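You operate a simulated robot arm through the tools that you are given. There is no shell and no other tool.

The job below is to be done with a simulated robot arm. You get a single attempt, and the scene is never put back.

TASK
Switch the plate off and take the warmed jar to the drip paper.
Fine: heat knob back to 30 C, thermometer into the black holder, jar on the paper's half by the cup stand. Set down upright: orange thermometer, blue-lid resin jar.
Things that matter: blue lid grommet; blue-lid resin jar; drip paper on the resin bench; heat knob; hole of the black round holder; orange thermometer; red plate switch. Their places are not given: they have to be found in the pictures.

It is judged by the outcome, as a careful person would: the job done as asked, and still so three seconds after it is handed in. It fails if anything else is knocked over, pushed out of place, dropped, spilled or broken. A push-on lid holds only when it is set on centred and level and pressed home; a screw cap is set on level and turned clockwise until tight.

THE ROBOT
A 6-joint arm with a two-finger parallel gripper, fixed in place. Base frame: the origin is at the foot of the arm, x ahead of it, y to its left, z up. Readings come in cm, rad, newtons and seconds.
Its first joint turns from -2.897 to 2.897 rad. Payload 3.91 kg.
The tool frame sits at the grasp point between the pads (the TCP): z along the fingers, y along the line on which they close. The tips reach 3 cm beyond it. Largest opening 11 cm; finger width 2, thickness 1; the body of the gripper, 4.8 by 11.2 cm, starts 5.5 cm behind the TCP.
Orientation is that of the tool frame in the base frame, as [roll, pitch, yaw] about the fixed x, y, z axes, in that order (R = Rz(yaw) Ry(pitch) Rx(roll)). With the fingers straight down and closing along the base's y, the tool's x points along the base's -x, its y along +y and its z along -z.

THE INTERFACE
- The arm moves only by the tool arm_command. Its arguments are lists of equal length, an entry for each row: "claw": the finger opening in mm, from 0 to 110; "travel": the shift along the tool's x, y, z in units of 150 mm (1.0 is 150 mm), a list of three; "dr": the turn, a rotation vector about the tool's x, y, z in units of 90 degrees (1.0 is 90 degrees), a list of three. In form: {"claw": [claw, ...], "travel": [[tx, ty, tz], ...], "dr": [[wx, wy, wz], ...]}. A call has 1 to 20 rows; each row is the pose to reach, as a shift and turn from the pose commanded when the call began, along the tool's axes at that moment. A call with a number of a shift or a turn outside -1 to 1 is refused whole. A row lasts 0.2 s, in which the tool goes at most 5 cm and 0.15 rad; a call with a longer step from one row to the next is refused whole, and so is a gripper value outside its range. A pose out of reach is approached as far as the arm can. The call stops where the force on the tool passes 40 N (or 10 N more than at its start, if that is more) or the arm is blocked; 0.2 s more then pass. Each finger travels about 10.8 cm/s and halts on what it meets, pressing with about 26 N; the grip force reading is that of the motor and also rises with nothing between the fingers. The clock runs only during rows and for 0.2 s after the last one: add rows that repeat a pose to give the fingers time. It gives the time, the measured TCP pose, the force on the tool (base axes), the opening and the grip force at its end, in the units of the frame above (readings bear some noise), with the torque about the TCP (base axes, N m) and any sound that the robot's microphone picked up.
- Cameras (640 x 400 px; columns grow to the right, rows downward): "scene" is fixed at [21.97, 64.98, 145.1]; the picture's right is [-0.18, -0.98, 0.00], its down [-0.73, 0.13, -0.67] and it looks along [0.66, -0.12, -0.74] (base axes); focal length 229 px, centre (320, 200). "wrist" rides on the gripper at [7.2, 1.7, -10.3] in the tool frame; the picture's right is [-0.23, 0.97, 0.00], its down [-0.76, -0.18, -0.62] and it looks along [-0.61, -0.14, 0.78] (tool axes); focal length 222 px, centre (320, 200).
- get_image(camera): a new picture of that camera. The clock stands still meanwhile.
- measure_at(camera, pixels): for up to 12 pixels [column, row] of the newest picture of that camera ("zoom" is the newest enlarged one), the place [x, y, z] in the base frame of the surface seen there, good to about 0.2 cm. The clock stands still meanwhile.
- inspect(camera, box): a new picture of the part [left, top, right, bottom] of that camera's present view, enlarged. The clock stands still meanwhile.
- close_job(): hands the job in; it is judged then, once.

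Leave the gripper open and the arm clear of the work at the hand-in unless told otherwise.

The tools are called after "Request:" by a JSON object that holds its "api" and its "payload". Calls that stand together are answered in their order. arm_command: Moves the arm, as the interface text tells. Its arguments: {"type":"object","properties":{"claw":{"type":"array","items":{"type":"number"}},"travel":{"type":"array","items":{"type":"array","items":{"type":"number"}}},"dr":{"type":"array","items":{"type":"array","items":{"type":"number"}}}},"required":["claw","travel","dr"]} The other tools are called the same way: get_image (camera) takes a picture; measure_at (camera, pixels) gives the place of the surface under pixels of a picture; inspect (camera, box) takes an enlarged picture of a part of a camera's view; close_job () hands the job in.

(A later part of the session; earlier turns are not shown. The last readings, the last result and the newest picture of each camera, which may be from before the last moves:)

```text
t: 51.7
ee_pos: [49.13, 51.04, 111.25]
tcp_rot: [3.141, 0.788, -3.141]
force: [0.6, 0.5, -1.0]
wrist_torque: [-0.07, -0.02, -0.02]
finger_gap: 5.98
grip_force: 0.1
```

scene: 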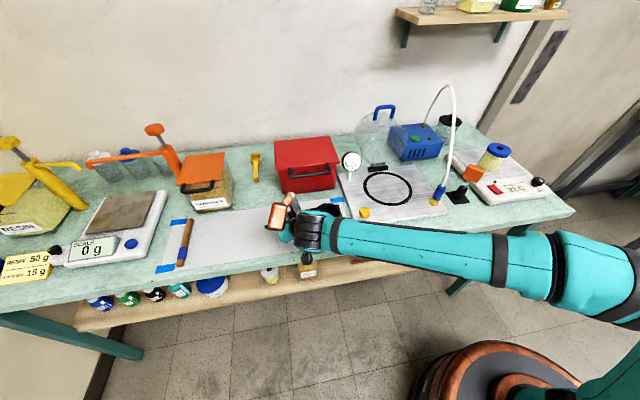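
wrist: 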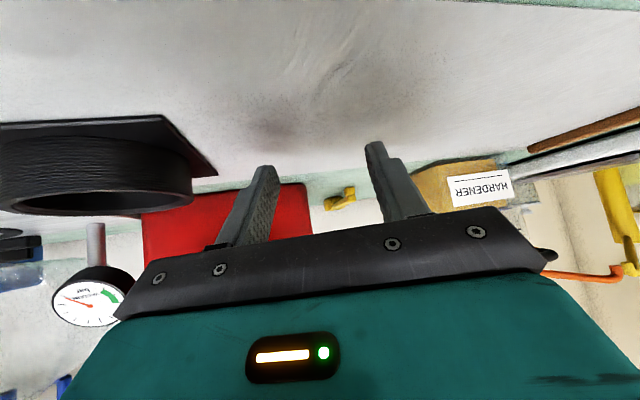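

Yaw is straight ahead, tilt 45°. Moving along −y in front of the bench, at z≈111, toward the plate.

Request:
{"api": "arm_command", "payload": {"claw": [60, 60, 60, 60], "travel": [[0, -0.25, 0], [0, -0.5, 0], [0, -0.75, 0], [0, -1.0, 0]], "dr": [[0, 0, 0], [0, 0, 0], [0, 0, 0], [0, 0, 0]]}}

Request:
{"api": "arm_command", "payload": {"claw": [60, 60, 60, 60], "travel": [[0, -0.25, 0], [0, -0.5, 0], [0, -0.75, 0], [0, -1.0, 0]], "dr": [[0, 0, 0], [0, 0, 0], [0, 0, 0], [0, 0, 0]]}}

Request:
{"api": "arm_command", "payload": {"claw": [60, 60, 60, 60], "travel": [[0, -0.25, 0], [0, -0.5, 0], [0, -0.75, 0], [0, -1.0, 0]], "dr": [[0, 0, 0], [0, 0, 0], [0, 0, 0], [0, 0, 0]]}}

Request:
{"api": "arm_command", "payload": {"claw": [60, 60, 60, 60, 60], "travel": [[0, -0.2, 0], [0, -0.4, 0], [0, -0.6, 0], [0, -0.8, 0], [0, -1.0, 0]], "dr": [[0, 0, 0], [0, 0, 0], [0, 0, 0], [0, 0, 0], [0, 0, 0]]}}

Request:
{"api": "get_image", "payload": {"camera": "wrist"}}

Request:
{"api": "get_image", "payload": {"camera": "scene"}}

```text
t: 52.7
ee_pos: [49.39, 36.19, 111.12]
tcp_rot: [-3.141, 0.787, -3.141]
force: [0.5, -0.1, 0.0]
wrist_torque: [-0.04, -0.02, -0.02]
finger_gap: 5.98
grip_force: 0.1
```

```text
t: 53.7
ee_pos: [49.27, 21.3, 111.04]
tcp_rot: [3.141, 0.787, -3.14]
force: [0.7, -0.3, 0.2]
wrist_torque: [-0.01, 0.02, -0.01]
finger_gap: 6.03
grip_force: 0.0
```

```text
t: 54.7
ee_pos: [49.22, 6.01, 111.21]
tcp_rot: [-3.14, 0.786, -3.139]
force: [0.0, -0.2, -0.2]
wrist_torque: [0.02, -0.02, 0.0]
finger_gap: 6.02
grip_force: 0.0
```

```text
t: 55.9
ee_pos: [49.26, -9.03, 111.16]
tcp_rot: [3.141, 0.788, -3.14]
force: [0.5, -0.2, -0.2]
wrist_torque: [0.01, 0.04, 0.04]
finger_gap: 5.97
grip_force: 0.1
```

```text
taken
```

wrist: 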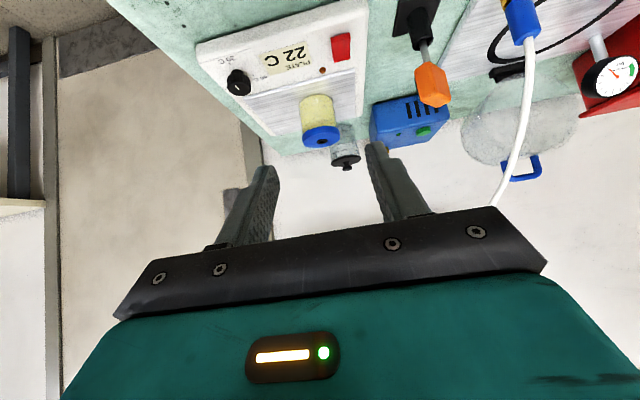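

```text
taken
```

scene: 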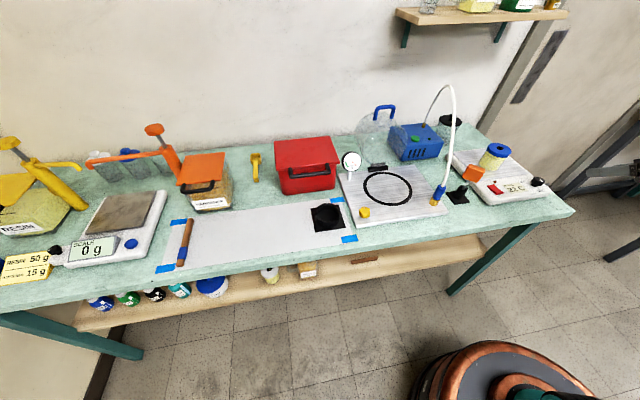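

From here the jar is seen more from the front at (320,118). Zooming to measure its profile.

Request:
{"api": "inspect", "payload": {"camera": "wrist", "box": [290, 85, 350, 160]}}

Request:
{"api": "measure_at", "payload": {"camera": "zoom", "pixels": [[310, 100], [310, 140], [310, 180], [310, 210], [310, 230], [310, 250], [230, 240], [410, 230], [245, 150], [395, 140], [300, 275], [320, 60]]}}

```text
5.33 times, centred on (320, 122) of wrist
```

zoom: 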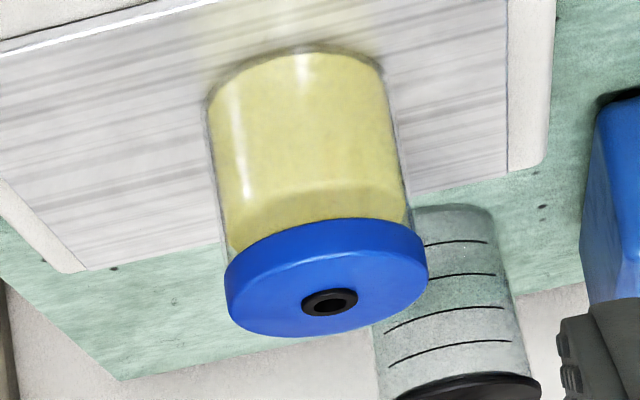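

```text
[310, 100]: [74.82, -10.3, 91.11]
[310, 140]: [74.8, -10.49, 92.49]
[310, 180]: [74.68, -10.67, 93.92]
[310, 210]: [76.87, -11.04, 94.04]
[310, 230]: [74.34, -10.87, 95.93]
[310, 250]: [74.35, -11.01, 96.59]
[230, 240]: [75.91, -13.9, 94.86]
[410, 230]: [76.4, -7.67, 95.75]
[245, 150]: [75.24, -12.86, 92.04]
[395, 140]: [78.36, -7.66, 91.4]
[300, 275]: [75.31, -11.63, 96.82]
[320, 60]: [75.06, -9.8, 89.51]
```

The lid spans z≈95.5–97, body radius ≈3.2 about (77.87,-10.88). I'll open to 95 mm and approach in line with the tilted tool axis, first to (67.4,-10.9,102).

Request:
{"api": "arm_command", "payload": {"claw": [70, 80, 95, 95, 95, 95, 95, 95], "travel": [[-0.08, -0.03, 0.2], [-0.16, -0.06, 0.4], [-0.24, -0.09, 0.6], [-0.328, -0.123, 0.802], [-0.328, -0.123, 0.802], [-0.35, -0.123, 0.86], [-0.375, -0.123, 0.93], [-0.4, -0.123, 0.995]], "dr": [[0, 0, 0], [0, 0, 0], [0, 0, 0], [0, 0, 0], [0, 0, 0], [0, 0, 0], [0, 0, 0], [0, 0, 0]]}}

Request:
{"api": "get_image", "payload": {"camera": "wrist"}}

Request:
{"api": "inspect", "payload": {"camera": "scene", "box": [440, 100, 580, 220]}}

```text
t: 57.7
ee_pos: [64.06, -10.63, 104.97]
tcp_rot: [-3.141, 0.787, -3.139]
force: [0.0, -0.7, 0.3]
wrist_torque: [0.0, -0.01, 0.01]
finger_gap: 9.5
grip_force: 0.1
```

```text
taken
```

wrist: 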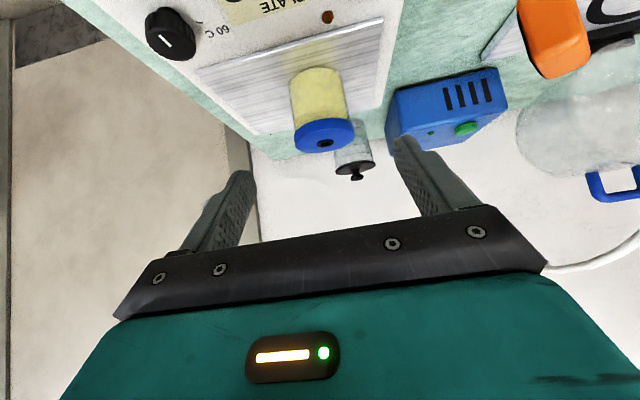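

```text
3.33 times, centred on (510, 160) of scene
```

zoom: 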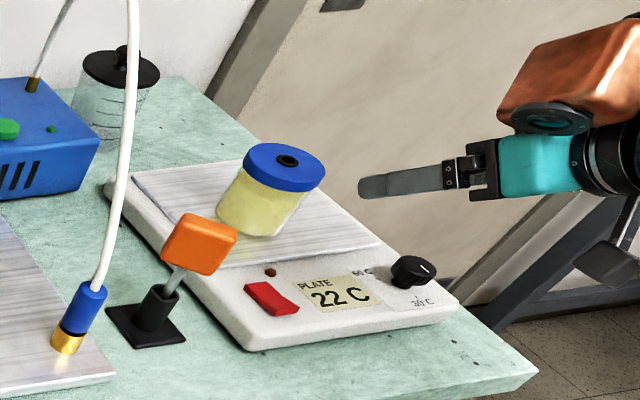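

On line with the jar. I advance 9 cm along the tool axis (tips to about x=72.6, z=96.4, straddling the lid) and check the centring.

Request:
{"api": "arm_command", "payload": {"claw": [95, 95, 95, 95], "travel": [[-0.003, 0, 0.15], [-0.006, 0, 0.3], [-0.009, 0, 0.45], [-0.012, 0, 0.6]], "dr": [[0, 0, 0], [0, 0, 0], [0, 0, 0], [0, 0, 0]]}}

Request:
{"api": "get_image", "payload": {"camera": "wrist"}}

Request:
{"api": "inspect", "payload": {"camera": "scene", "box": [440, 100, 580, 220]}}

```text
t: 58.7
ee_pos: [70.4, -10.64, 98.71]
tcp_rot: [3.139, 0.786, 3.141]
force: [-0.5, 0.2, 1.3]
wrist_torque: [0.0, -0.01, -0.01]
finger_gap: 9.5
grip_force: 0.0
```

```text
taken
```

wrist: 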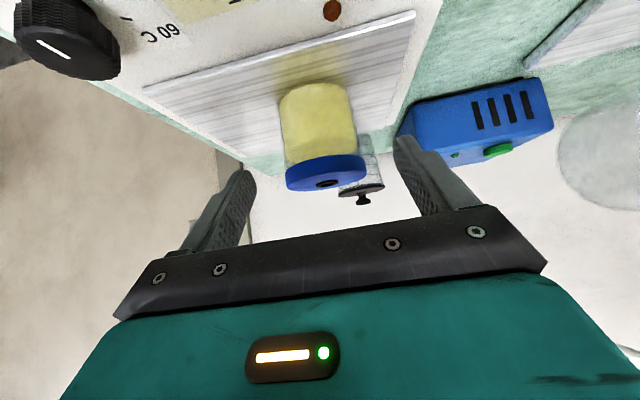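

```text
3.33 times, centred on (510, 160) of scene
```

zoom: 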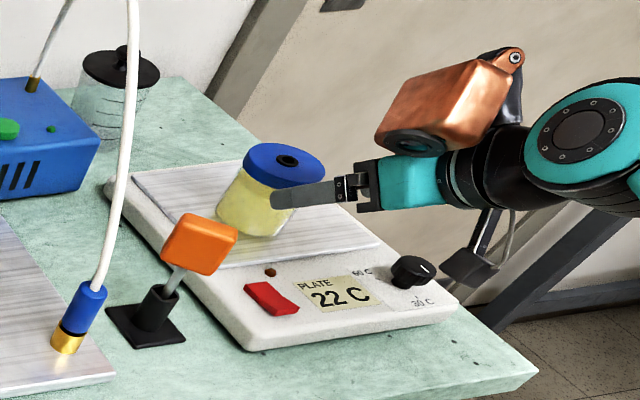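

The jar is centred between the fingers. The wrist camera hangs below the hand; I'll measure its lowest part to be sure it clears the panel on the final advance (about 6 cm forward and 6 cm down).

Request:
{"api": "measure_at", "payload": {"camera": "zoom", "pixels": [[470, 268], [450, 270], [480, 285], [490, 275], [445, 255], [495, 250], [470, 255], [485, 225], [320, 195], [275, 198], [365, 190], [345, 180]]}}

Request:
{"api": "measure_at", "payload": {"camera": "wrist", "pixels": [[325, 180], [320, 110], [288, 120], [352, 110], [290, 170], [364, 165], [320, 95]]}}

```text
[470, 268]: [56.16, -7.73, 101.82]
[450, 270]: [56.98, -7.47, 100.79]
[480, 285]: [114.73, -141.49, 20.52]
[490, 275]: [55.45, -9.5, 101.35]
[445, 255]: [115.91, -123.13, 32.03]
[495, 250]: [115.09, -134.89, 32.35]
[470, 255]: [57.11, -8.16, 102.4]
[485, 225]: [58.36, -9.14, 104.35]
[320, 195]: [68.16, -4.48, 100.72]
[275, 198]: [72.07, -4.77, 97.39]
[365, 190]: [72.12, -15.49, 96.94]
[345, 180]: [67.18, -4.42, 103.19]
```

```text
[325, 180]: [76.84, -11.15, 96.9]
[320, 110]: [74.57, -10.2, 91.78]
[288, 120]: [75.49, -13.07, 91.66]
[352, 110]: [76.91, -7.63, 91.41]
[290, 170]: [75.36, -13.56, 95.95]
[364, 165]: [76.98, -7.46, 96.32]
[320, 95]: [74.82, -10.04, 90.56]
```

The camera will clear the panel by about 6 cm. Jar centre y≈-10.88 while the TCP reads y≈-10.64, so I'll shift −0.2 in y and advance the last 8.4 cm slowly along the tool axis.

Request:
{"api": "arm_command", "payload": {"claw": [95, 95, 95, 95, 95, 95, 95], "travel": [[-0.002, -0.013, 0.1], [-0.004, -0.013, 0.2], [-0.006, -0.013, 0.3], [-0.007, -0.013, 0.4], [-0.008, -0.013, 0.48], [-0.009, -0.013, 0.53], [-0.009, -0.013, 0.558]], "dr": [[0, 0, 0], [0, 0, 0], [0, 0, 0], [0, 0, 0], [0, 0, 0], [0, 0, 0], [0, 0, 0]]}}

Request:
{"api": "get_image", "payload": {"camera": "wrist"}}

Request:
{"api": "inspect", "payload": {"camera": "scene", "box": [450, 110, 550, 200]}}

```text
t: 60.3
ee_pos: [76.64, -10.85, 92.83]
tcp_rot: [3.139, 0.788, -3.141]
force: [0.1, 0.3, 0.0]
wrist_torque: [-0.01, -0.01, -0.02]
finger_gap: 9.51
grip_force: 0.0
```

```text
taken
```

wrist: 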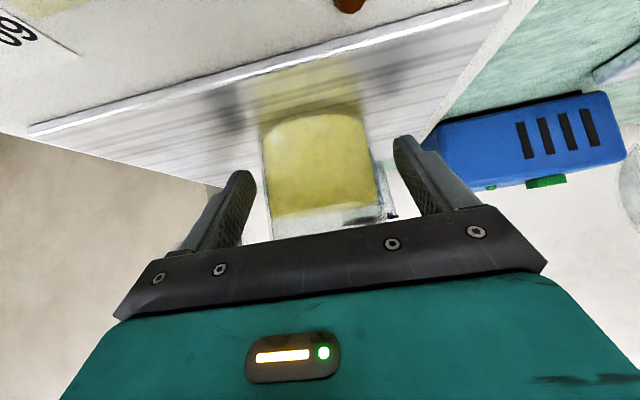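

```text
4.44 times, centred on (500, 155) of scene
```

zoom: 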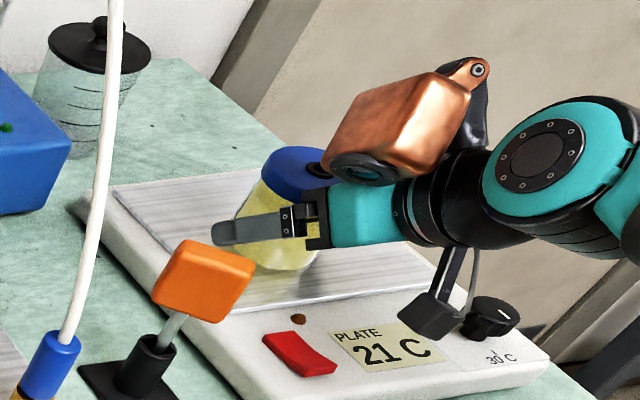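

The jar body is centred between the fingers with zero contact force. Closing gradually on the glass.

Request:
{"api": "arm_command", "payload": {"claw": [80, 74, 70, 66, 60, 50, 50, 50], "travel": [[0, 0, 0], [0, 0, 0], [0, 0, 0], [0, 0, 0], [0, 0, 0], [0, 0, 0], [0, 0, 0], [0, 0, 0]], "dr": [[0, 0, 0], [0, 0, 0], [0, 0, 0], [0, 0, 0], [0, 0, 0], [0, 0, 0], [0, 0, 0], [0, 0, 0]]}}

Request:
{"api": "get_image", "payload": {"camera": "wrist"}}

Request:
{"api": "inspect", "payload": {"camera": "scene", "box": [450, 110, 550, 200]}}

```text
t: 62.1
ee_pos: [76.55, -10.82, 92.9]
tcp_rot: [3.141, 0.786, 3.141]
force: [0.7, -0.8, 0.4]
wrist_torque: [-0.17, -0.08, -0.04]
finger_gap: 6.98
grip_force: 26.3
```

```text
taken
```

wrist: 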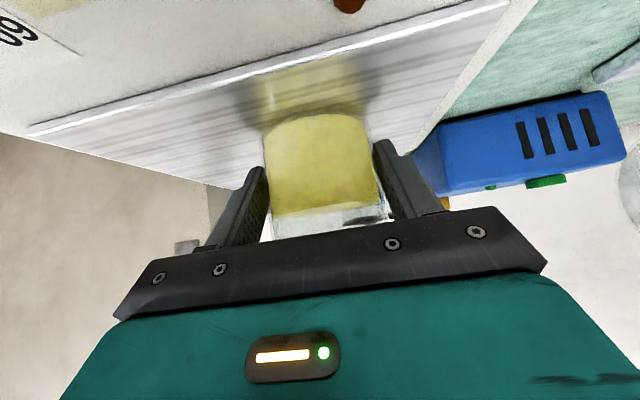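

```text
4.44 times, centred on (500, 155) of scene
```

zoom: 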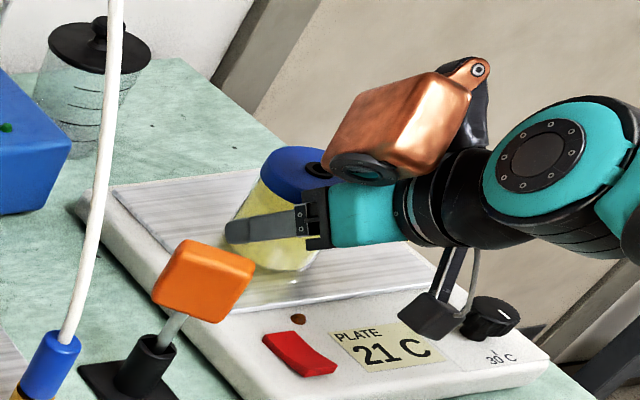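

Gap 7.0 cm with 26 N grip: the fingers hold the glass. Lifting straight up 2 cm slowly, then checking.

Request:
{"api": "arm_command", "payload": {"claw": [50, 50, 50, 50, 50], "travel": [[-0.012, 0, -0.012], [-0.03, 0, -0.03], [-0.052, 0, -0.052], [-0.075, 0, -0.0745], [-0.0945, 0, -0.094]], "dr": [[0, 0, 0], [0, 0, 0], [0, 0, 0], [0, 0, 0], [0, 0, 0]]}}

Request:
{"api": "get_image", "payload": {"camera": "wrist"}}

Request:
{"api": "inspect", "payload": {"camera": "scene", "box": [450, 110, 550, 200]}}

```text
t: 63.3
ee_pos: [76.62, -10.82, 94.99]
tcp_rot: [3.139, 0.788, 3.141]
force: [-0.5, -0.6, -2.6]
wrist_torque: [-0.01, 0.02, -0.01]
finger_gap: 6.95
grip_force: 26.3
```

```text
taken
```

wrist: 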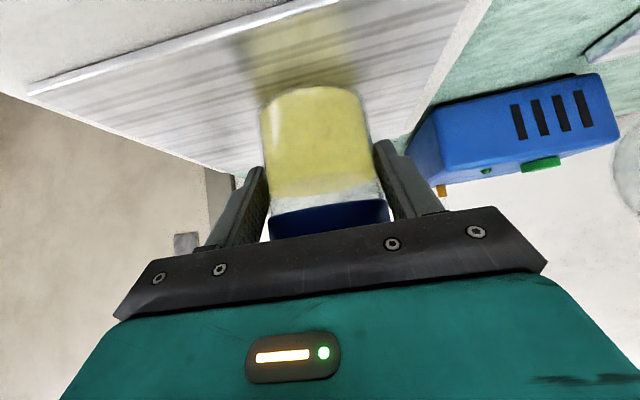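

```text
4.44 times, centred on (500, 155) of scene
```

zoom: 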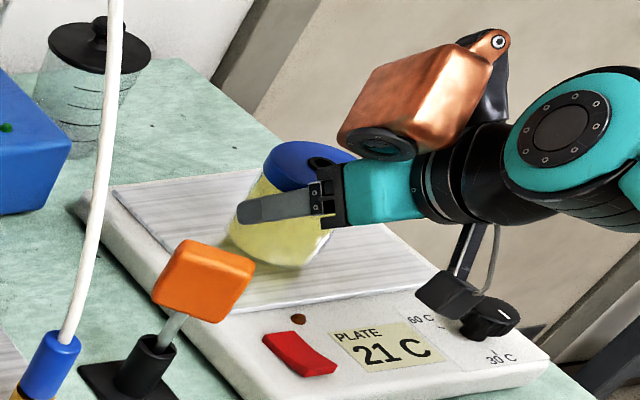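

The weight (≈2.6 N) is carried, but the jar appears to have moved relative to the gripper in the wrist view (lid now visible at row ~215). I'll measure whether it has tilted.

Request:
{"api": "measure_at", "payload": {"camera": "wrist", "pixels": [[318, 92], [318, 110], [318, 130], [318, 150], [318, 170], [318, 190], [318, 215], [318, 228], [275, 150], [362, 145], [290, 220], [370, 215]]}}

Request:
{"api": "measure_at", "payload": {"camera": "zoom", "pixels": [[300, 150], [320, 160], [280, 155], [340, 155], [270, 170], [260, 185], [235, 230], [250, 240], [280, 245], [300, 250], [320, 240], [290, 180]]}}

Request:
{"api": "inspect", "payload": {"camera": "scene", "box": [475, 125, 535, 175]}}

```text
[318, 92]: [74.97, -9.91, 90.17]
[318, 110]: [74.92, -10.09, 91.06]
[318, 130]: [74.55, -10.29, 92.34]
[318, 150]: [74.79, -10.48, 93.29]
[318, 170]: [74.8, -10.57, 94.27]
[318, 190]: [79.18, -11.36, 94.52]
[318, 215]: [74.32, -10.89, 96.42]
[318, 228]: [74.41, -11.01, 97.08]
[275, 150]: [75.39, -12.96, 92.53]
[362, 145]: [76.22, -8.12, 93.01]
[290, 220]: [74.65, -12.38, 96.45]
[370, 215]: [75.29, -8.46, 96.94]
```

```text
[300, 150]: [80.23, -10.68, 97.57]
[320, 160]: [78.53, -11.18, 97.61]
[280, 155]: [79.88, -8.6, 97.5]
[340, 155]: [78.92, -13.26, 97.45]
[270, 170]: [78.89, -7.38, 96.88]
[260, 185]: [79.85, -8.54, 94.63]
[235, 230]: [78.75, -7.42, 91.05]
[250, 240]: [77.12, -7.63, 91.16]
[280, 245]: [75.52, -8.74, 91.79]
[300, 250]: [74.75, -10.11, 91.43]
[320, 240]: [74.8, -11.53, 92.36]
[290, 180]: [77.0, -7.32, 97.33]
```

```text
8.00 times, centred on (505, 150) of scene
```

zoom: 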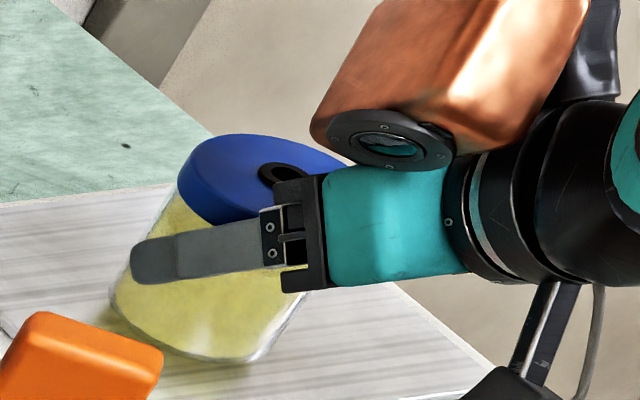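

The lid top is still level but rose only ~0.55 cm while the tool rose 2 cm — so the jar slid within the grip. I'll hold still half a second and measure again to see if it is creeping.

Request:
{"api": "arm_command", "payload": {"claw": [50, 50, 50], "travel": [[0, 0, 0], [0, 0, 0], [0, 0, 0]], "dr": [[0, 0, 0], [0, 0, 0], [0, 0, 0]]}}

Request:
{"api": "inspect", "payload": {"camera": "scene", "box": [475, 125, 535, 175]}}

Request:
{"api": "measure_at", "payload": {"camera": "zoom", "pixels": [[210, 170], [250, 160], [230, 200], [220, 150], [300, 155], [190, 190], [150, 300], [200, 340], [240, 355], [180, 320], [130, 290], [250, 320]]}}

Request:
{"api": "get_image", "payload": {"camera": "wrist"}}

```text
t: 64.1
ee_pos: [76.6, -10.87, 94.91]
tcp_rot: [3.14, 0.787, -3.142]
force: [0.3, 0.7, -3.0]
wrist_torque: [-0.02, 0.04, 0.0]
finger_gap: 6.97
grip_force: 25.7
```

```text
8.00 times, centred on (505, 150) of scene
```

zoom: 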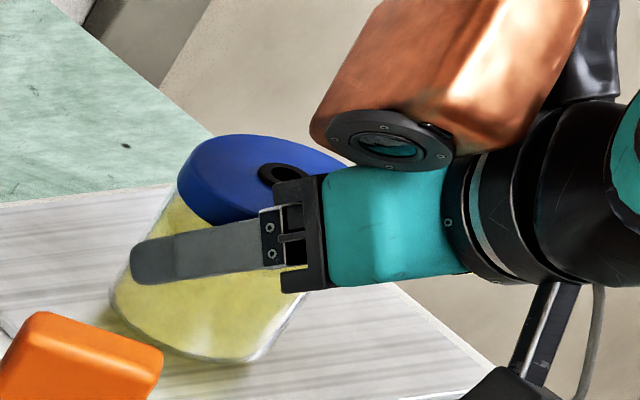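

```text
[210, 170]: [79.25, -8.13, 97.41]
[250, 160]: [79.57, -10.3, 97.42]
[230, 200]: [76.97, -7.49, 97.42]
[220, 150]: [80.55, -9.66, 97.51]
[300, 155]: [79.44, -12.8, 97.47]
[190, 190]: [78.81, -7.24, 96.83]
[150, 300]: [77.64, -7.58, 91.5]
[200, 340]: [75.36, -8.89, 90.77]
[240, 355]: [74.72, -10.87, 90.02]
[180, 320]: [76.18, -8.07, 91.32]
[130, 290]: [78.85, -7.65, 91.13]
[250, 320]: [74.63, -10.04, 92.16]
```

```text
taken
```

wrist: 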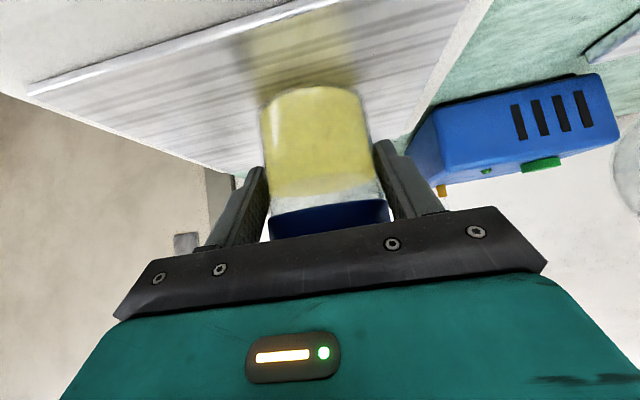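

No creeping: the jar hangs level (lid top 97.4–97.5 everywhere) and the tool carries ≈3 N. The slide seems to have ended with the lid rim resting against the fingers' upper edges. I'll raise one more centimetre slowly to see if it follows fully.

Request:
{"api": "arm_command", "payload": {"claw": [50, 50, 50, 50, 50], "travel": [[-0.009, 0, -0.009], [-0.021, 0, -0.021], [-0.033, 0, -0.033], [-0.042, 0, -0.042], [-0.047, 0, -0.047]], "dr": [[0, 0, 0], [0, 0, 0], [0, 0, 0], [0, 0, 0], [0, 0, 0]]}}

Request:
{"api": "inspect", "payload": {"camera": "scene", "box": [475, 125, 535, 175]}}

Request:
{"api": "measure_at", "payload": {"camera": "zoom", "pixels": [[215, 160], [255, 150], [235, 190], [225, 140], [305, 145], [240, 345], [245, 350], [180, 310], [250, 310]]}}

Request:
{"api": "get_image", "payload": {"camera": "wrist"}}

```text
t: 65.3
ee_pos: [76.58, -10.91, 95.85]
tcp_rot: [3.14, 0.788, -3.141]
force: [-0.3, 0.7, -2.3]
wrist_torque: [-0.02, 0.06, 0.02]
finger_gap: 6.95
grip_force: 26.2
```

```text
8.00 times, centred on (505, 150) of scene
```

zoom: 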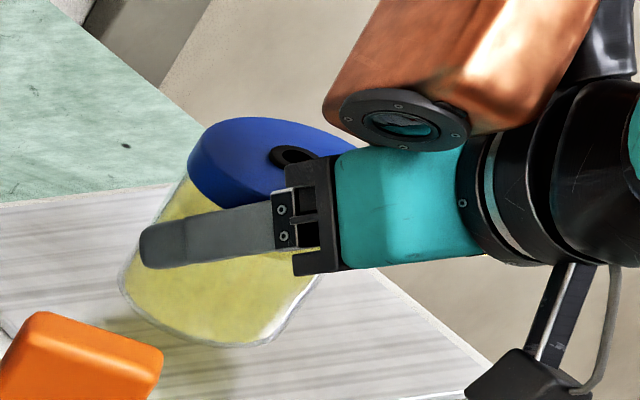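

```text
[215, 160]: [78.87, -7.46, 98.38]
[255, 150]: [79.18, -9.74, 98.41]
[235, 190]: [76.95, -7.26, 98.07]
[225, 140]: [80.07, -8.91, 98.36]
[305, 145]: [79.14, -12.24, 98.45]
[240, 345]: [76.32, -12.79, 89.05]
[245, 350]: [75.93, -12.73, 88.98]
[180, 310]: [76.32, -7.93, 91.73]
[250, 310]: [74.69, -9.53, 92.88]
```

```text
taken
```

wrist: 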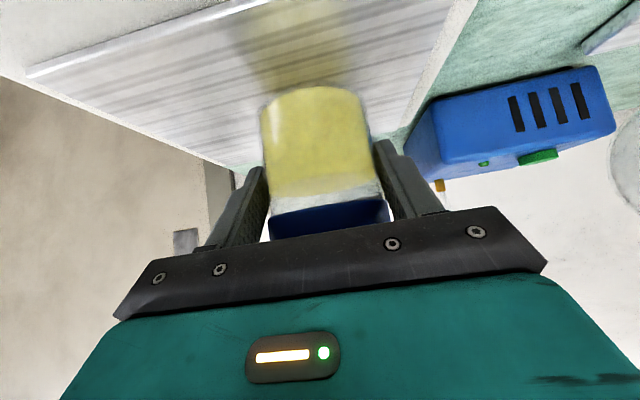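

The jar followed exactly (lid top 98.4, level; wrist view unchanged), so it is held securely. Lifting another 9 cm gently with ramped steps.

Request:
{"api": "arm_command", "payload": {"claw": [50, 50, 50, 50, 50, 50, 50, 50, 50], "travel": [[-0.02, 0, -0.02], [-0.06, 0, -0.06], [-0.12, 0, -0.12], [-0.19, 0, -0.19], [-0.26, 0, -0.26], [-0.33, 0, -0.33], [-0.385, 0, -0.384], [-0.415, 0, -0.414], [-0.426, 0, -0.424]], "dr": [[0, 0, 0], [0, 0, 0], [0, 0, 0], [0, 0, 0], [0, 0, 0], [0, 0, 0], [0, 0, 0], [0, 0, 0], [0, 0, 0]]}}

Request:
{"api": "get_image", "payload": {"camera": "wrist"}}

Request:
{"api": "get_image", "payload": {"camera": "scene"}}

```text
t: 67.3
ee_pos: [76.65, -10.82, 104.92]
tcp_rot: [3.141, 0.787, -3.14]
force: [-0.8, -0.7, -3.4]
wrist_torque: [0.01, 0.04, 0.01]
finger_gap: 6.97
grip_force: 26.0
```

```text
taken
```

wrist: 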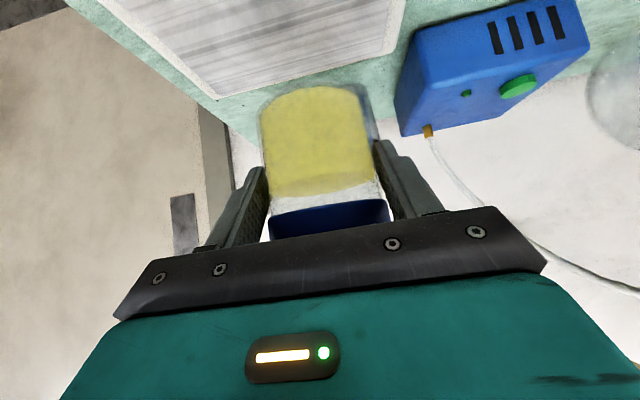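

```text
taken
```

scene: 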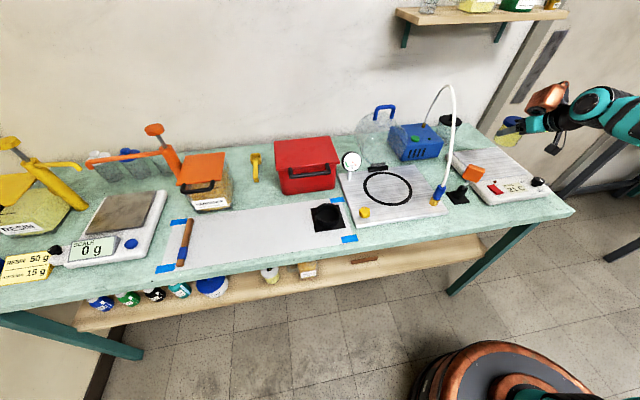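

Steady. Now retreating 15 cm toward the robot, smoothly.

Request:
{"api": "arm_command", "payload": {"claw": [50, 50, 50, 50, 50, 50, 50, 50, 50, 50], "travel": [[0.02, 0, -0.02], [0.07, 0, -0.07], [0.15, 0, -0.15], [0.25, 0, -0.25], [0.35, 0, -0.352], [0.45, 0, -0.453], [0.55, 0, -0.553], [0.63, 0, -0.634], [0.68, 0, -0.684], [0.7, 0, -0.704]], "dr": [[0, 0, 0], [0, 0, 0], [0, 0, 0], [0, 0, 0], [0, 0, 0], [0, 0, 0], [0, 0, 0], [0, 0, 0], [0, 0, 0], [0, 0, 0]]}}

Request:
{"api": "arm_command", "payload": {"claw": [50, 50, 50, 50, 50, 50, 50, 50], "travel": [[0.02, 0, -0.02], [0.07, 0, -0.07], [0.14, 0, -0.14], [0.23, 0, -0.232], [0.32, 0, -0.322], [0.4, 0, -0.403], [0.45, 0, -0.453], [0.47, 0, -0.473]], "dr": [[0, 0, 0], [0, 0, 0], [0, 0, 0], [0, 0, 0], [0, 0, 0], [0, 0, 0], [0, 0, 0], [0, 0, 0]]}}

Request:
{"api": "get_image", "payload": {"camera": "wrist"}}

Request:
{"api": "get_image", "payload": {"camera": "scene"}}

```text
t: 69.5
ee_pos: [61.7, -10.8, 104.8]
tcp_rot: [3.139, 0.786, 3.142]
force: [0.5, -0.9, -3.6]
wrist_torque: [-0.02, 0.01, 0.01]
finger_gap: 6.97
grip_force: 25.7
```

```text
t: 71.3
ee_pos: [51.68, -10.89, 104.84]
tcp_rot: [3.141, 0.787, -3.138]
force: [-0.3, 0.9, -3.5]
wrist_torque: [0.03, 0.04, 0.01]
finger_gap: 6.96
grip_force: 26.1
```

```text
taken
```

wrist: 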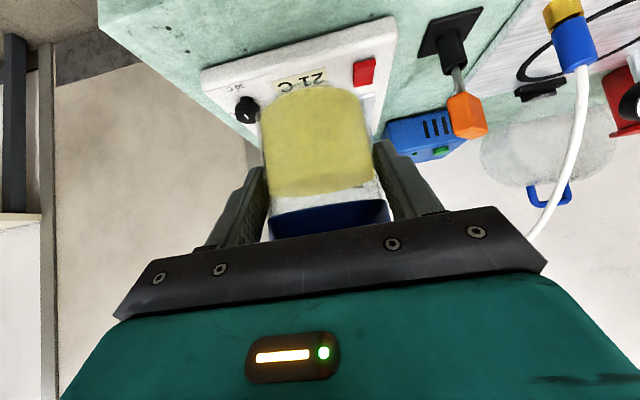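

```text
taken
```

scene: 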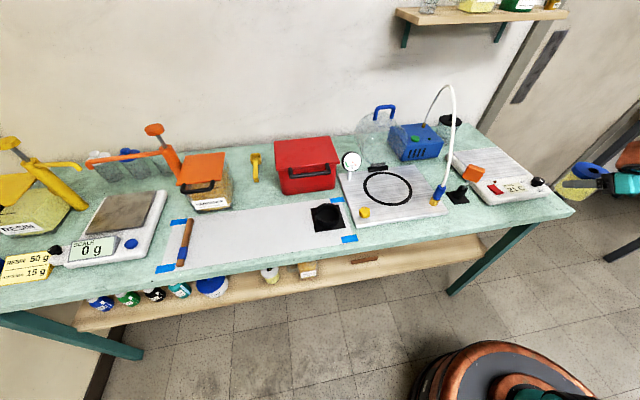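

The jar rides steadily. Now +y along the front of the bench in 15 cm smooth stretches.

Request:
{"api": "arm_command", "payload": {"claw": [50, 50, 50, 50, 50, 50, 50, 50, 50, 50, 50], "travel": [[0, 0.02, 0], [0, 0.07, 0], [0, 0.16, 0], [0, 0.28, 0], [0, 0.42, 0], [0, 0.58, 0], [0, 0.72, 0], [0, 0.84, 0], [0, 0.93, 0], [0, 0.98, 0], [0, 1.0, 0]], "dr": [[0, 0, 0], [0, 0, 0], [0, 0, 0], [0, 0, 0], [0, 0, 0], [0, 0, 0], [0, 0, 0], [0, 0, 0], [0, 0, 0], [0, 0, 0], [0, 0, 0]]}}

Request:
{"api": "arm_command", "payload": {"claw": [50, 50, 50, 50, 50, 50, 50, 50, 50, 50, 50], "travel": [[0, 0.02, 0], [0, 0.07, 0], [0, 0.16, 0], [0, 0.28, 0], [0, 0.42, 0], [0, 0.58, 0], [0, 0.72, 0], [0, 0.84, 0], [0, 0.93, 0], [0, 0.98, 0], [0, 1.0, 0]], "dr": [[0, 0, 0], [0, 0, 0], [0, 0, 0], [0, 0, 0], [0, 0, 0], [0, 0, 0], [0, 0, 0], [0, 0, 0], [0, 0, 0], [0, 0, 0], [0, 0, 0]]}}

Request:
{"api": "get_image", "payload": {"camera": "wrist"}}

Request:
{"api": "get_image", "payload": {"camera": "scene"}}

```text
t: 73.7
ee_pos: [51.82, 3.95, 104.97]
tcp_rot: [3.138, 0.788, 3.141]
force: [0.0, -1.1, -2.7]
wrist_torque: [-0.04, 0.06, 0.02]
finger_gap: 7.0
grip_force: 26.2
```

```text
t: 76.1
ee_pos: [51.61, 19.16, 104.93]
tcp_rot: [3.141, 0.787, -3.14]
force: [0.0, 0.3, -2.3]
wrist_torque: [0.01, 0.06, -0.01]
finger_gap: 6.96
grip_force: 26.2
```

```text
taken
```

wrist: 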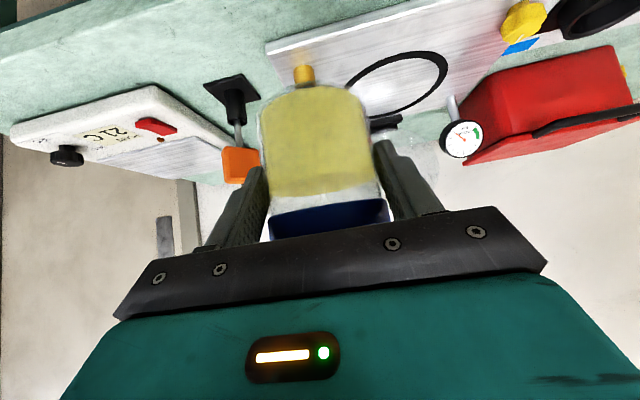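

```text
taken
```

scene: 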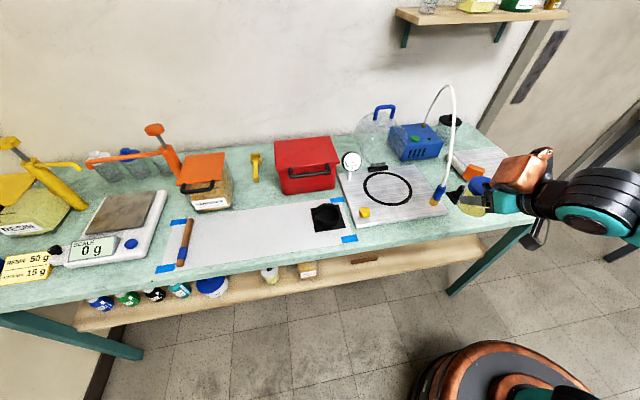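

Still steady and level. Continuing two more stretches in +y.

Request:
{"api": "arm_command", "payload": {"claw": [50, 50, 50, 50, 50, 50, 50, 50, 50, 50, 50], "travel": [[0, 0.02, 0], [0, 0.07, 0], [0, 0.16, 0], [0, 0.28, 0], [0, 0.42, 0], [0, 0.58, 0], [0, 0.72, 0], [0, 0.84, 0], [0, 0.93, 0], [0, 0.98, 0], [0, 1.0, 0]], "dr": [[0, 0, 0], [0, 0, 0], [0, 0, 0], [0, 0, 0], [0, 0, 0], [0, 0, 0], [0, 0, 0], [0, 0, 0], [0, 0, 0], [0, 0, 0], [0, 0, 0]]}}

Request:
{"api": "arm_command", "payload": {"claw": [50, 50, 50, 50, 50, 50, 50, 50, 50, 50, 50], "travel": [[0, 0.02, 0], [0, 0.07, 0], [0, 0.16, 0], [0, 0.28, 0], [0, 0.42, 0], [0, 0.58, 0], [0, 0.72, 0], [0, 0.84, 0], [0, 0.93, 0], [0, 0.98, 0], [0, 1.0, 0]], "dr": [[0, 0, 0], [0, 0, 0], [0, 0, 0], [0, 0, 0], [0, 0, 0], [0, 0, 0], [0, 0, 0], [0, 0, 0], [0, 0, 0], [0, 0, 0], [0, 0, 0]]}}

Request:
{"api": "get_image", "payload": {"camera": "wrist"}}

Request:
{"api": "get_image", "payload": {"camera": "scene"}}

```text
t: 78.5
ee_pos: [51.6, 34.1, 104.89]
tcp_rot: [-3.141, 0.788, -3.141]
force: [-0.2, -0.3, -2.1]
wrist_torque: [0.02, 0.04, -0.04]
finger_gap: 6.95
grip_force: 25.6
```

```text
t: 80.9
ee_pos: [51.6, 49.15, 105.01]
tcp_rot: [3.14, 0.786, -3.141]
force: [0.1, 0.3, -2.7]
wrist_torque: [0.01, 0.07, 0.01]
finger_gap: 6.96
grip_force: 25.9
```

```text
taken
```

wrist: 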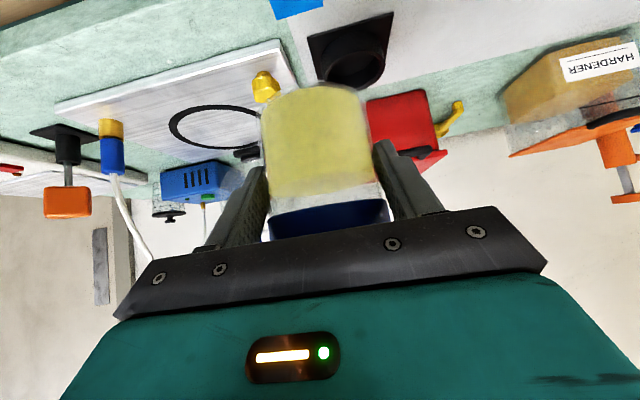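

```text
taken
```

scene: 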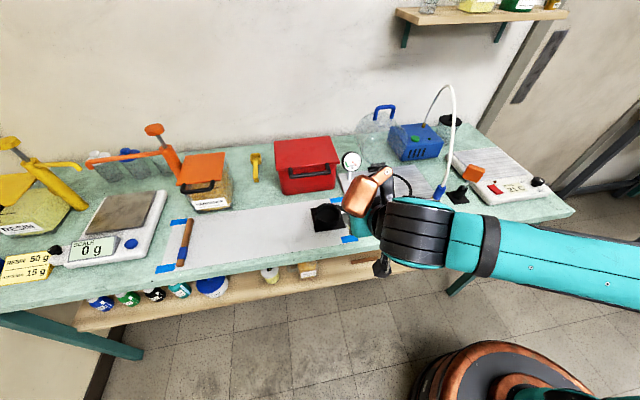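

At (51.6,49.2,105), jar level. Next: forward-left to about (56.6,62,105) while turning the yaw +20° (the tested set-down heading).

Request:
{"api": "arm_command", "payload": {"claw": [50, 50, 50, 50, 50, 50, 50, 50, 50, 50, 50], "travel": [[-0.0047, 0.0173, 0.0047], [-0.0165, 0.0607, 0.0165], [-0.0376, 0.1387, 0.0378], [-0.0658, 0.2428, 0.0661], [-0.0987, 0.3641, 0.0991], [-0.1363, 0.5029, 0.1369], [-0.1692, 0.6242, 0.1699], [-0.1974, 0.7283, 0.1982], [-0.2186, 0.8063, 0.2195], [-0.2303, 0.8497, 0.2313], [-0.235, 0.867, 0.236]], "dr": [[-0.0031, 0, -0.0031], [-0.011, 0, -0.011], [-0.0251, 0, -0.0251], [-0.044, 0, -0.044], [-0.0659, 0, -0.0659], [-0.0911, 0, -0.0911], [-0.113, 0, -0.113], [-0.1319, 0, -0.1319], [-0.146, 0, -0.146], [-0.1539, 0, -0.1539], [-0.157, 0, -0.157]]}}

Request:
{"api": "get_image", "payload": {"camera": "wrist"}}

Request:
{"api": "get_image", "payload": {"camera": "scene"}}

```text
t: 83.3
ee_pos: [56.59, 62.07, 104.9]
tcp_rot: [-3.14, 0.787, -2.792]
force: [0.4, -0.1, -2.5]
wrist_torque: [-0.02, 0.05, 0.0]
finger_gap: 6.97
grip_force: 26.1
```

```text
taken
```

wrist: 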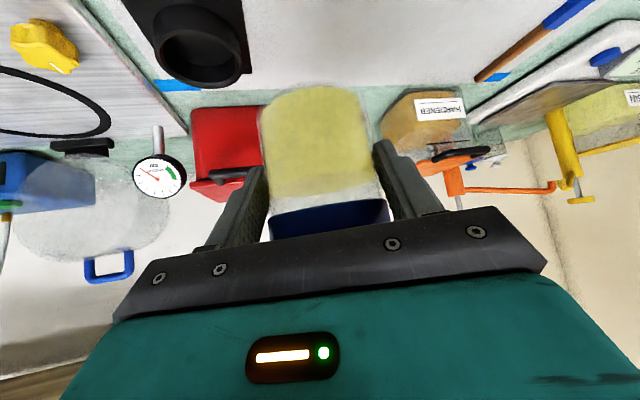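

```text
taken
```

scene: 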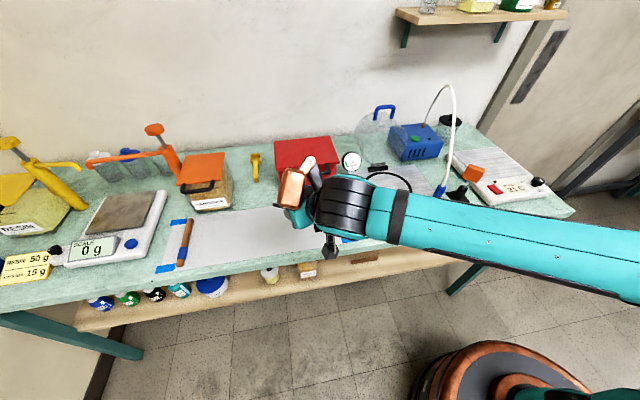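

Held steady. Next: forward and down to above the paper spot — TCP (63.6,66,99), jar bottom at ≈93.5.

Request:
{"api": "arm_command", "payload": {"claw": [50, 50, 50, 50, 50, 50, 50, 50, 50], "travel": [[-0.003, 0.003, 0.02], [-0.009, 0.009, 0.066], [-0.02, 0.019, 0.144], [-0.035, 0.033, 0.25], [-0.05, 0.048, 0.365], [-0.065, 0.062, 0.475], [-0.078, 0.075, 0.57], [-0.086, 0.083, 0.63], [-0.09, 0.086, 0.656]], "dr": [[0, 0, 0], [0, 0, 0], [0, 0, 0], [0, 0, 0], [0, 0, 0], [0, 0, 0], [0, 0, 0], [0, 0, 0], [0, 0, 0]]}}

Request:
{"api": "get_image", "payload": {"camera": "wrist"}}

Request:
{"api": "inspect", "payload": {"camera": "scene", "box": [200, 130, 380, 290]}}

```text
t: 85.3
ee_pos: [63.55, 66.04, 99.03]
tcp_rot: [3.142, 0.787, -2.792]
force: [0.5, 0.6, -3.0]
wrist_torque: [0.02, 0.0, 0.03]
finger_gap: 6.97
grip_force: 25.9
```

```text
taken
```

wrist: 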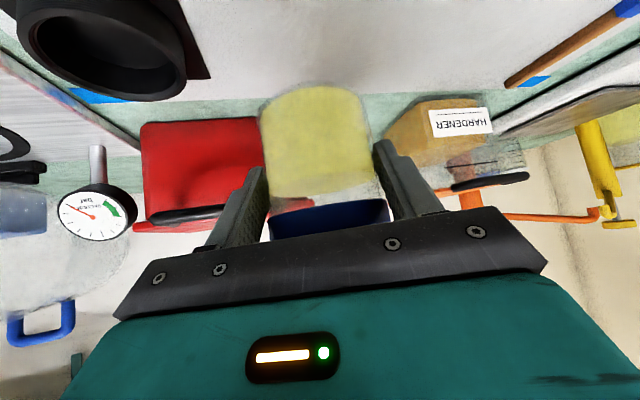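

```text
2.50 times, centred on (290, 210) of scene
```

zoom: 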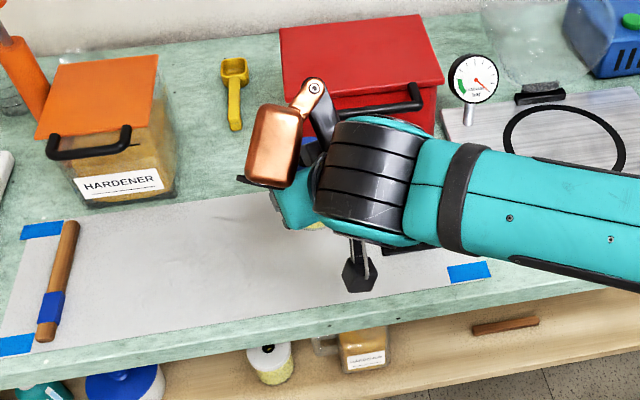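

Above the paper now. I'll measure the jar's front, edges and bottom from the wrist view to confirm its position and height.

Request:
{"api": "measure_at", "payload": {"camera": "wrist", "pixels": [[318, 95], [318, 110], [318, 130], [318, 150], [318, 215], [272, 150], [365, 145], [290, 220], [370, 215], [230, 60], [300, 70], [400, 60]]}}

```text
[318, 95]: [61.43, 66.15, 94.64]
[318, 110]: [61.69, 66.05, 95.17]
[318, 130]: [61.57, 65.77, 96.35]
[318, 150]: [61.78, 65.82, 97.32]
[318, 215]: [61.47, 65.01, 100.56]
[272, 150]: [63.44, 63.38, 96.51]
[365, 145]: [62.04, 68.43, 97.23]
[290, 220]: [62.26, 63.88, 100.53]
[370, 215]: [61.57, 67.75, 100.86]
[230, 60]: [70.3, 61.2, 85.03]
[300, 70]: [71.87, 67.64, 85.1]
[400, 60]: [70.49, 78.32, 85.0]
```

The jar is centred near (65,66.8), on the stand-side half of the paper. Lowering straight down, slowing near the paper (contact expected after ≈8.4 cm).

Request:
{"api": "arm_command", "payload": {"claw": [50, 50, 50, 50, 50, 50, 50, 50, 50, 50], "travel": [[0.019, 0, 0.019], [0.057, 0, 0.0565], [0.118, 0, 0.1177], [0.189, 0, 0.188], [0.26, 0, 0.259], [0.316, 0, 0.315], [0.349, 0, 0.348], [0.368, 0, 0.367], [0.378, 0, 0.377], [0.385, 0, 0.384]], "dr": [[0, 0, 0], [0, 0, 0], [0, 0, 0], [0, 0, 0], [0, 0, 0], [0, 0, 0], [0, 0, 0], [0, 0, 0], [0, 0, 0], [0, 0, 0]]}}

Request:
{"api": "get_image", "payload": {"camera": "wrist"}}

Request:
{"api": "measure_at", "payload": {"camera": "wrist", "pixels": [[318, 90], [318, 95], [318, 110], [318, 130], [318, 215], [318, 225], [290, 220], [370, 215], [318, 80], [318, 70]]}}

```text
t: 87.5
ee_pos: [63.52, 66.02, 90.69]
tcp_rot: [3.141, 0.787, -2.791]
force: [0.3, -0.4, -2.8]
wrist_torque: [-0.01, 0.01, 0.01]
finger_gap: 6.94
grip_force: 25.5
```

```text
taken
```

wrist: 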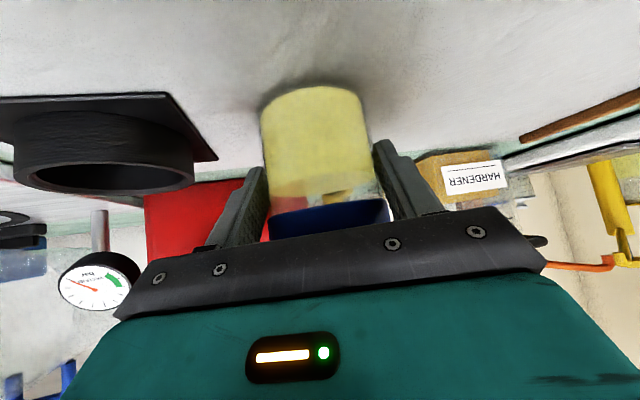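

```text
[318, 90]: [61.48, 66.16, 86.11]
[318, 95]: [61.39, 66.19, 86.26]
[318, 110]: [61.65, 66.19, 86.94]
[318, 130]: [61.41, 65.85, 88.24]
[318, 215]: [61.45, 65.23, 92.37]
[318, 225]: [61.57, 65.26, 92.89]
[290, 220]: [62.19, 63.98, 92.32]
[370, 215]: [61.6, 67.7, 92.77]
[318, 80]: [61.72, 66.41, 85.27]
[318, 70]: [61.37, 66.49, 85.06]
```

Not yet touching (−2.8 N weight still carried), jar bottom is a few millimetres above the paper. Lowering in 1 mm steps.

Request:
{"api": "arm_command", "payload": {"claw": [50, 50, 50], "travel": [[0.0047, 0, 0.0047], [0.0094, 0, 0.0094], [0.0094, 0, 0.0094]], "dr": [[0, 0, 0], [0, 0, 0], [0, 0, 0]]}}

```text
t: 88.3
ee_pos: [63.66, 66.12, 90.64]
tcp_rot: [3.142, 0.787, -2.792]
force: [0.6, -0.2, -3.5]
wrist_torque: [-0.03, 0.07, 0.0]
finger_gap: 6.94
grip_force: 26.1
```

Still hanging (−3.5 N). Another 2 mm in small steps.

Request:
{"api": "arm_command", "payload": {"claw": [50, 50, 50], "travel": [[0.0047, 0, 0.0047], [0.0094, 0, 0.0094], [0.0094, 0, 0.0094]], "dr": [[0, 0, 0], [0, 0, 0], [0, 0, 0]]}}

```text
t: 89.1
ee_pos: [63.52, 66.04, 90.52]
tcp_rot: [-3.141, 0.79, -2.791]
force: [0.1, 0.5, 1.6]
wrist_torque: [0.07, -0.19, 0.02]
finger_gap: 6.98
grip_force: 26.0
```

Contact: the load switched from −3.5 to +1.6 N. The jar rests on the paper; opening the fingers gradually without moving.

Request:
{"api": "arm_command", "payload": {"claw": [68, 71, 73, 76, 82, 90, 95, 95], "travel": [[0, 0, 0], [0, 0, 0], [0, 0, 0], [0, 0, 0], [0, 0, 0], [0, 0, 0], [0, 0, 0], [0, 0, 0]], "dr": [[0, 0, 0], [0, 0, 0], [0, 0, 0], [0, 0, 0], [0, 0, 0], [0, 0, 0], [0, 0, 0], [0, 0, 0]]}}

Request:
{"api": "get_image", "payload": {"camera": "wrist"}}

Request:
{"api": "measure_at", "payload": {"camera": "wrist", "pixels": [[318, 92], [318, 100], [318, 120], [318, 140], [318, 160], [318, 210], [318, 222], [290, 220], [360, 212]]}}

```text
t: 90.9
ee_pos: [63.76, 66.14, 90.42]
tcp_rot: [-3.141, 0.786, -2.791]
force: [-0.3, -0.2, -1.2]
wrist_torque: [-0.04, 0.04, -0.02]
finger_gap: 9.51
grip_force: 0.0
```

```text
taken
```

wrist: 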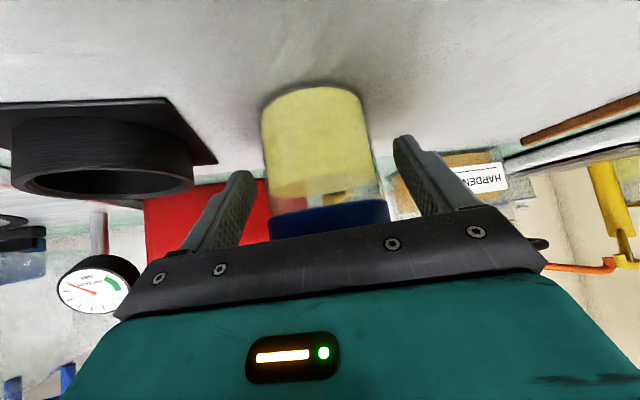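

```text
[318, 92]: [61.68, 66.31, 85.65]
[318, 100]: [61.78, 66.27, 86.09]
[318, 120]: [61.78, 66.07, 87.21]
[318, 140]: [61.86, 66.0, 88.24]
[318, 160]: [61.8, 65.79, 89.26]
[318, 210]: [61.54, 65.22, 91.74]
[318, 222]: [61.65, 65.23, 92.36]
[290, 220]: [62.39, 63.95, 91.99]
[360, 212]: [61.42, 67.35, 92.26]
```

The jar stands free and vertical on the paper. Retreating backward along the tool axis (up and toward the robot).

Request:
{"api": "arm_command", "payload": {"claw": [95, 95, 95, 95, 95, 95, 95, 95], "travel": [[0, 0, -0.03], [0, 0, -0.1], [0, 0, -0.2], [0, 0, -0.33], [0, 0, -0.5], [0, 0, -0.67], [0, 0, -0.84], [0, 0, -0.98]], "dr": [[0, 0, 0], [0, 0, 0], [0, 0, 0], [0, 0, 0], [0, 0, 0], [0, 0, 0], [0, 0, 0], [0, 0, 0]]}}

Request:
{"api": "get_image", "payload": {"camera": "wrist"}}

Request:
{"api": "get_image", "payload": {"camera": "scene"}}

```text
t: 92.7
ee_pos: [53.94, 62.43, 100.8]
tcp_rot: [-3.14, 0.787, -2.79]
force: [0.7, 0.2, -1.0]
wrist_torque: [0.01, -0.01, 0.02]
finger_gap: 9.51
grip_force: 0.0
```

```text
taken
```

wrist: 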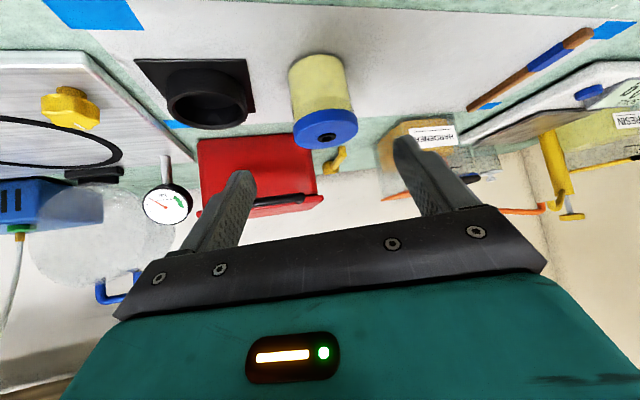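

```text
taken
```

scene: 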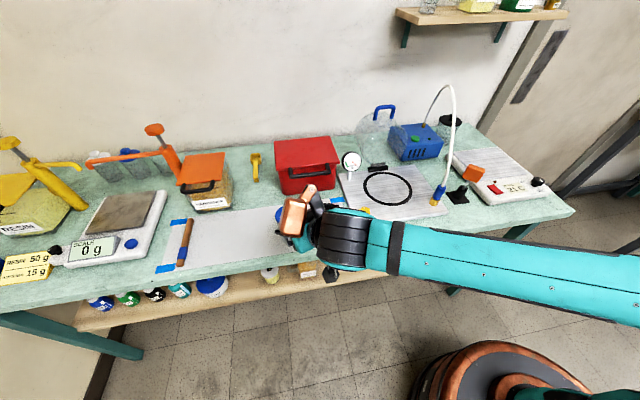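

The jar stands upright on the paper beside the cup stand. I'll back the arm off further and upward, then check everything in the scene view.

Request:
{"api": "arm_command", "payload": {"claw": [95, 95, 95, 95, 95, 95], "travel": [[-0.002, -0.06, -0.155], [-0.004, -0.16, -0.31], [-0.006, -0.28, -0.465], [-0.009, -0.4, -0.62], [-0.011, -0.51, -0.775], [-0.013, -0.614, -0.931]], "dr": [[0, 0, 0], [0, 0, 0], [0, 0, 0], [0, 0, 0], [0, 0, 0], [0, 0, 0]]}}

Request:
{"api": "arm_command", "payload": {"claw": [95, 95, 95, 95, 95, 95], "travel": [[0, -0.17, 0], [0, -0.34, 0], [0, -0.51, 0], [0, -0.68, 0], [0, -0.85, 0], [0, -1.0, 0]], "dr": [[0, 0, 0], [0, 0, 0], [0, 0, 0], [0, 0, 0], [0, 0, 0], [0, 0, 0]]}}

Request:
{"api": "get_image", "payload": {"camera": "scene"}}

Request:
{"api": "get_image", "payload": {"camera": "wrist"}}

```text
t: 94.1
ee_pos: [47.72, 50.54, 110.75]
tcp_rot: [-3.14, 0.788, -2.789]
force: [0.1, 0.8, -0.1]
wrist_torque: [-0.06, -0.01, -0.04]
finger_gap: 9.5
grip_force: 0.1
```

```text
t: 95.5
ee_pos: [53.0, 36.42, 110.84]
tcp_rot: [3.141, 0.786, -2.788]
force: [-0.9, -0.2, 0.4]
wrist_torque: [0.01, -0.01, 0.0]
finger_gap: 9.49
grip_force: 0.1
```

```text
taken
```

scene: 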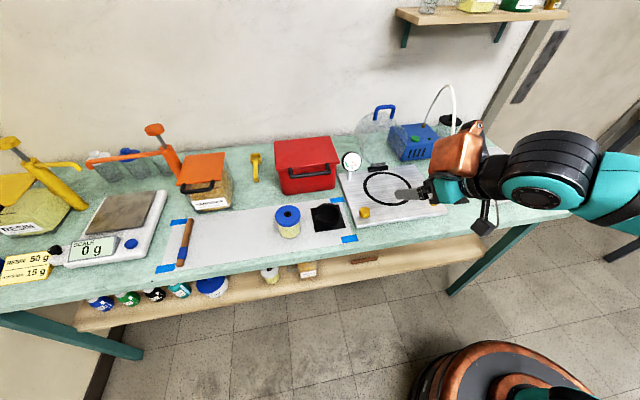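

```text
taken
```

wrist: 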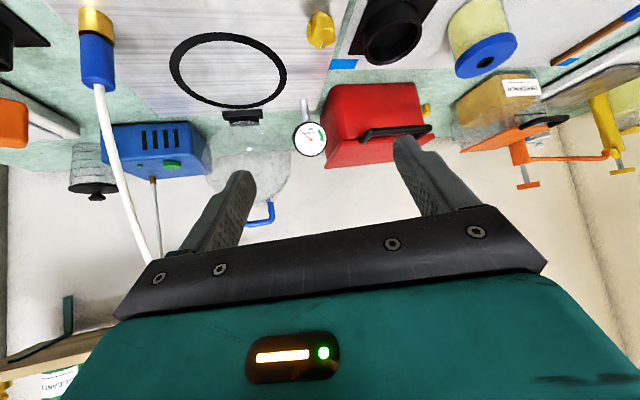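

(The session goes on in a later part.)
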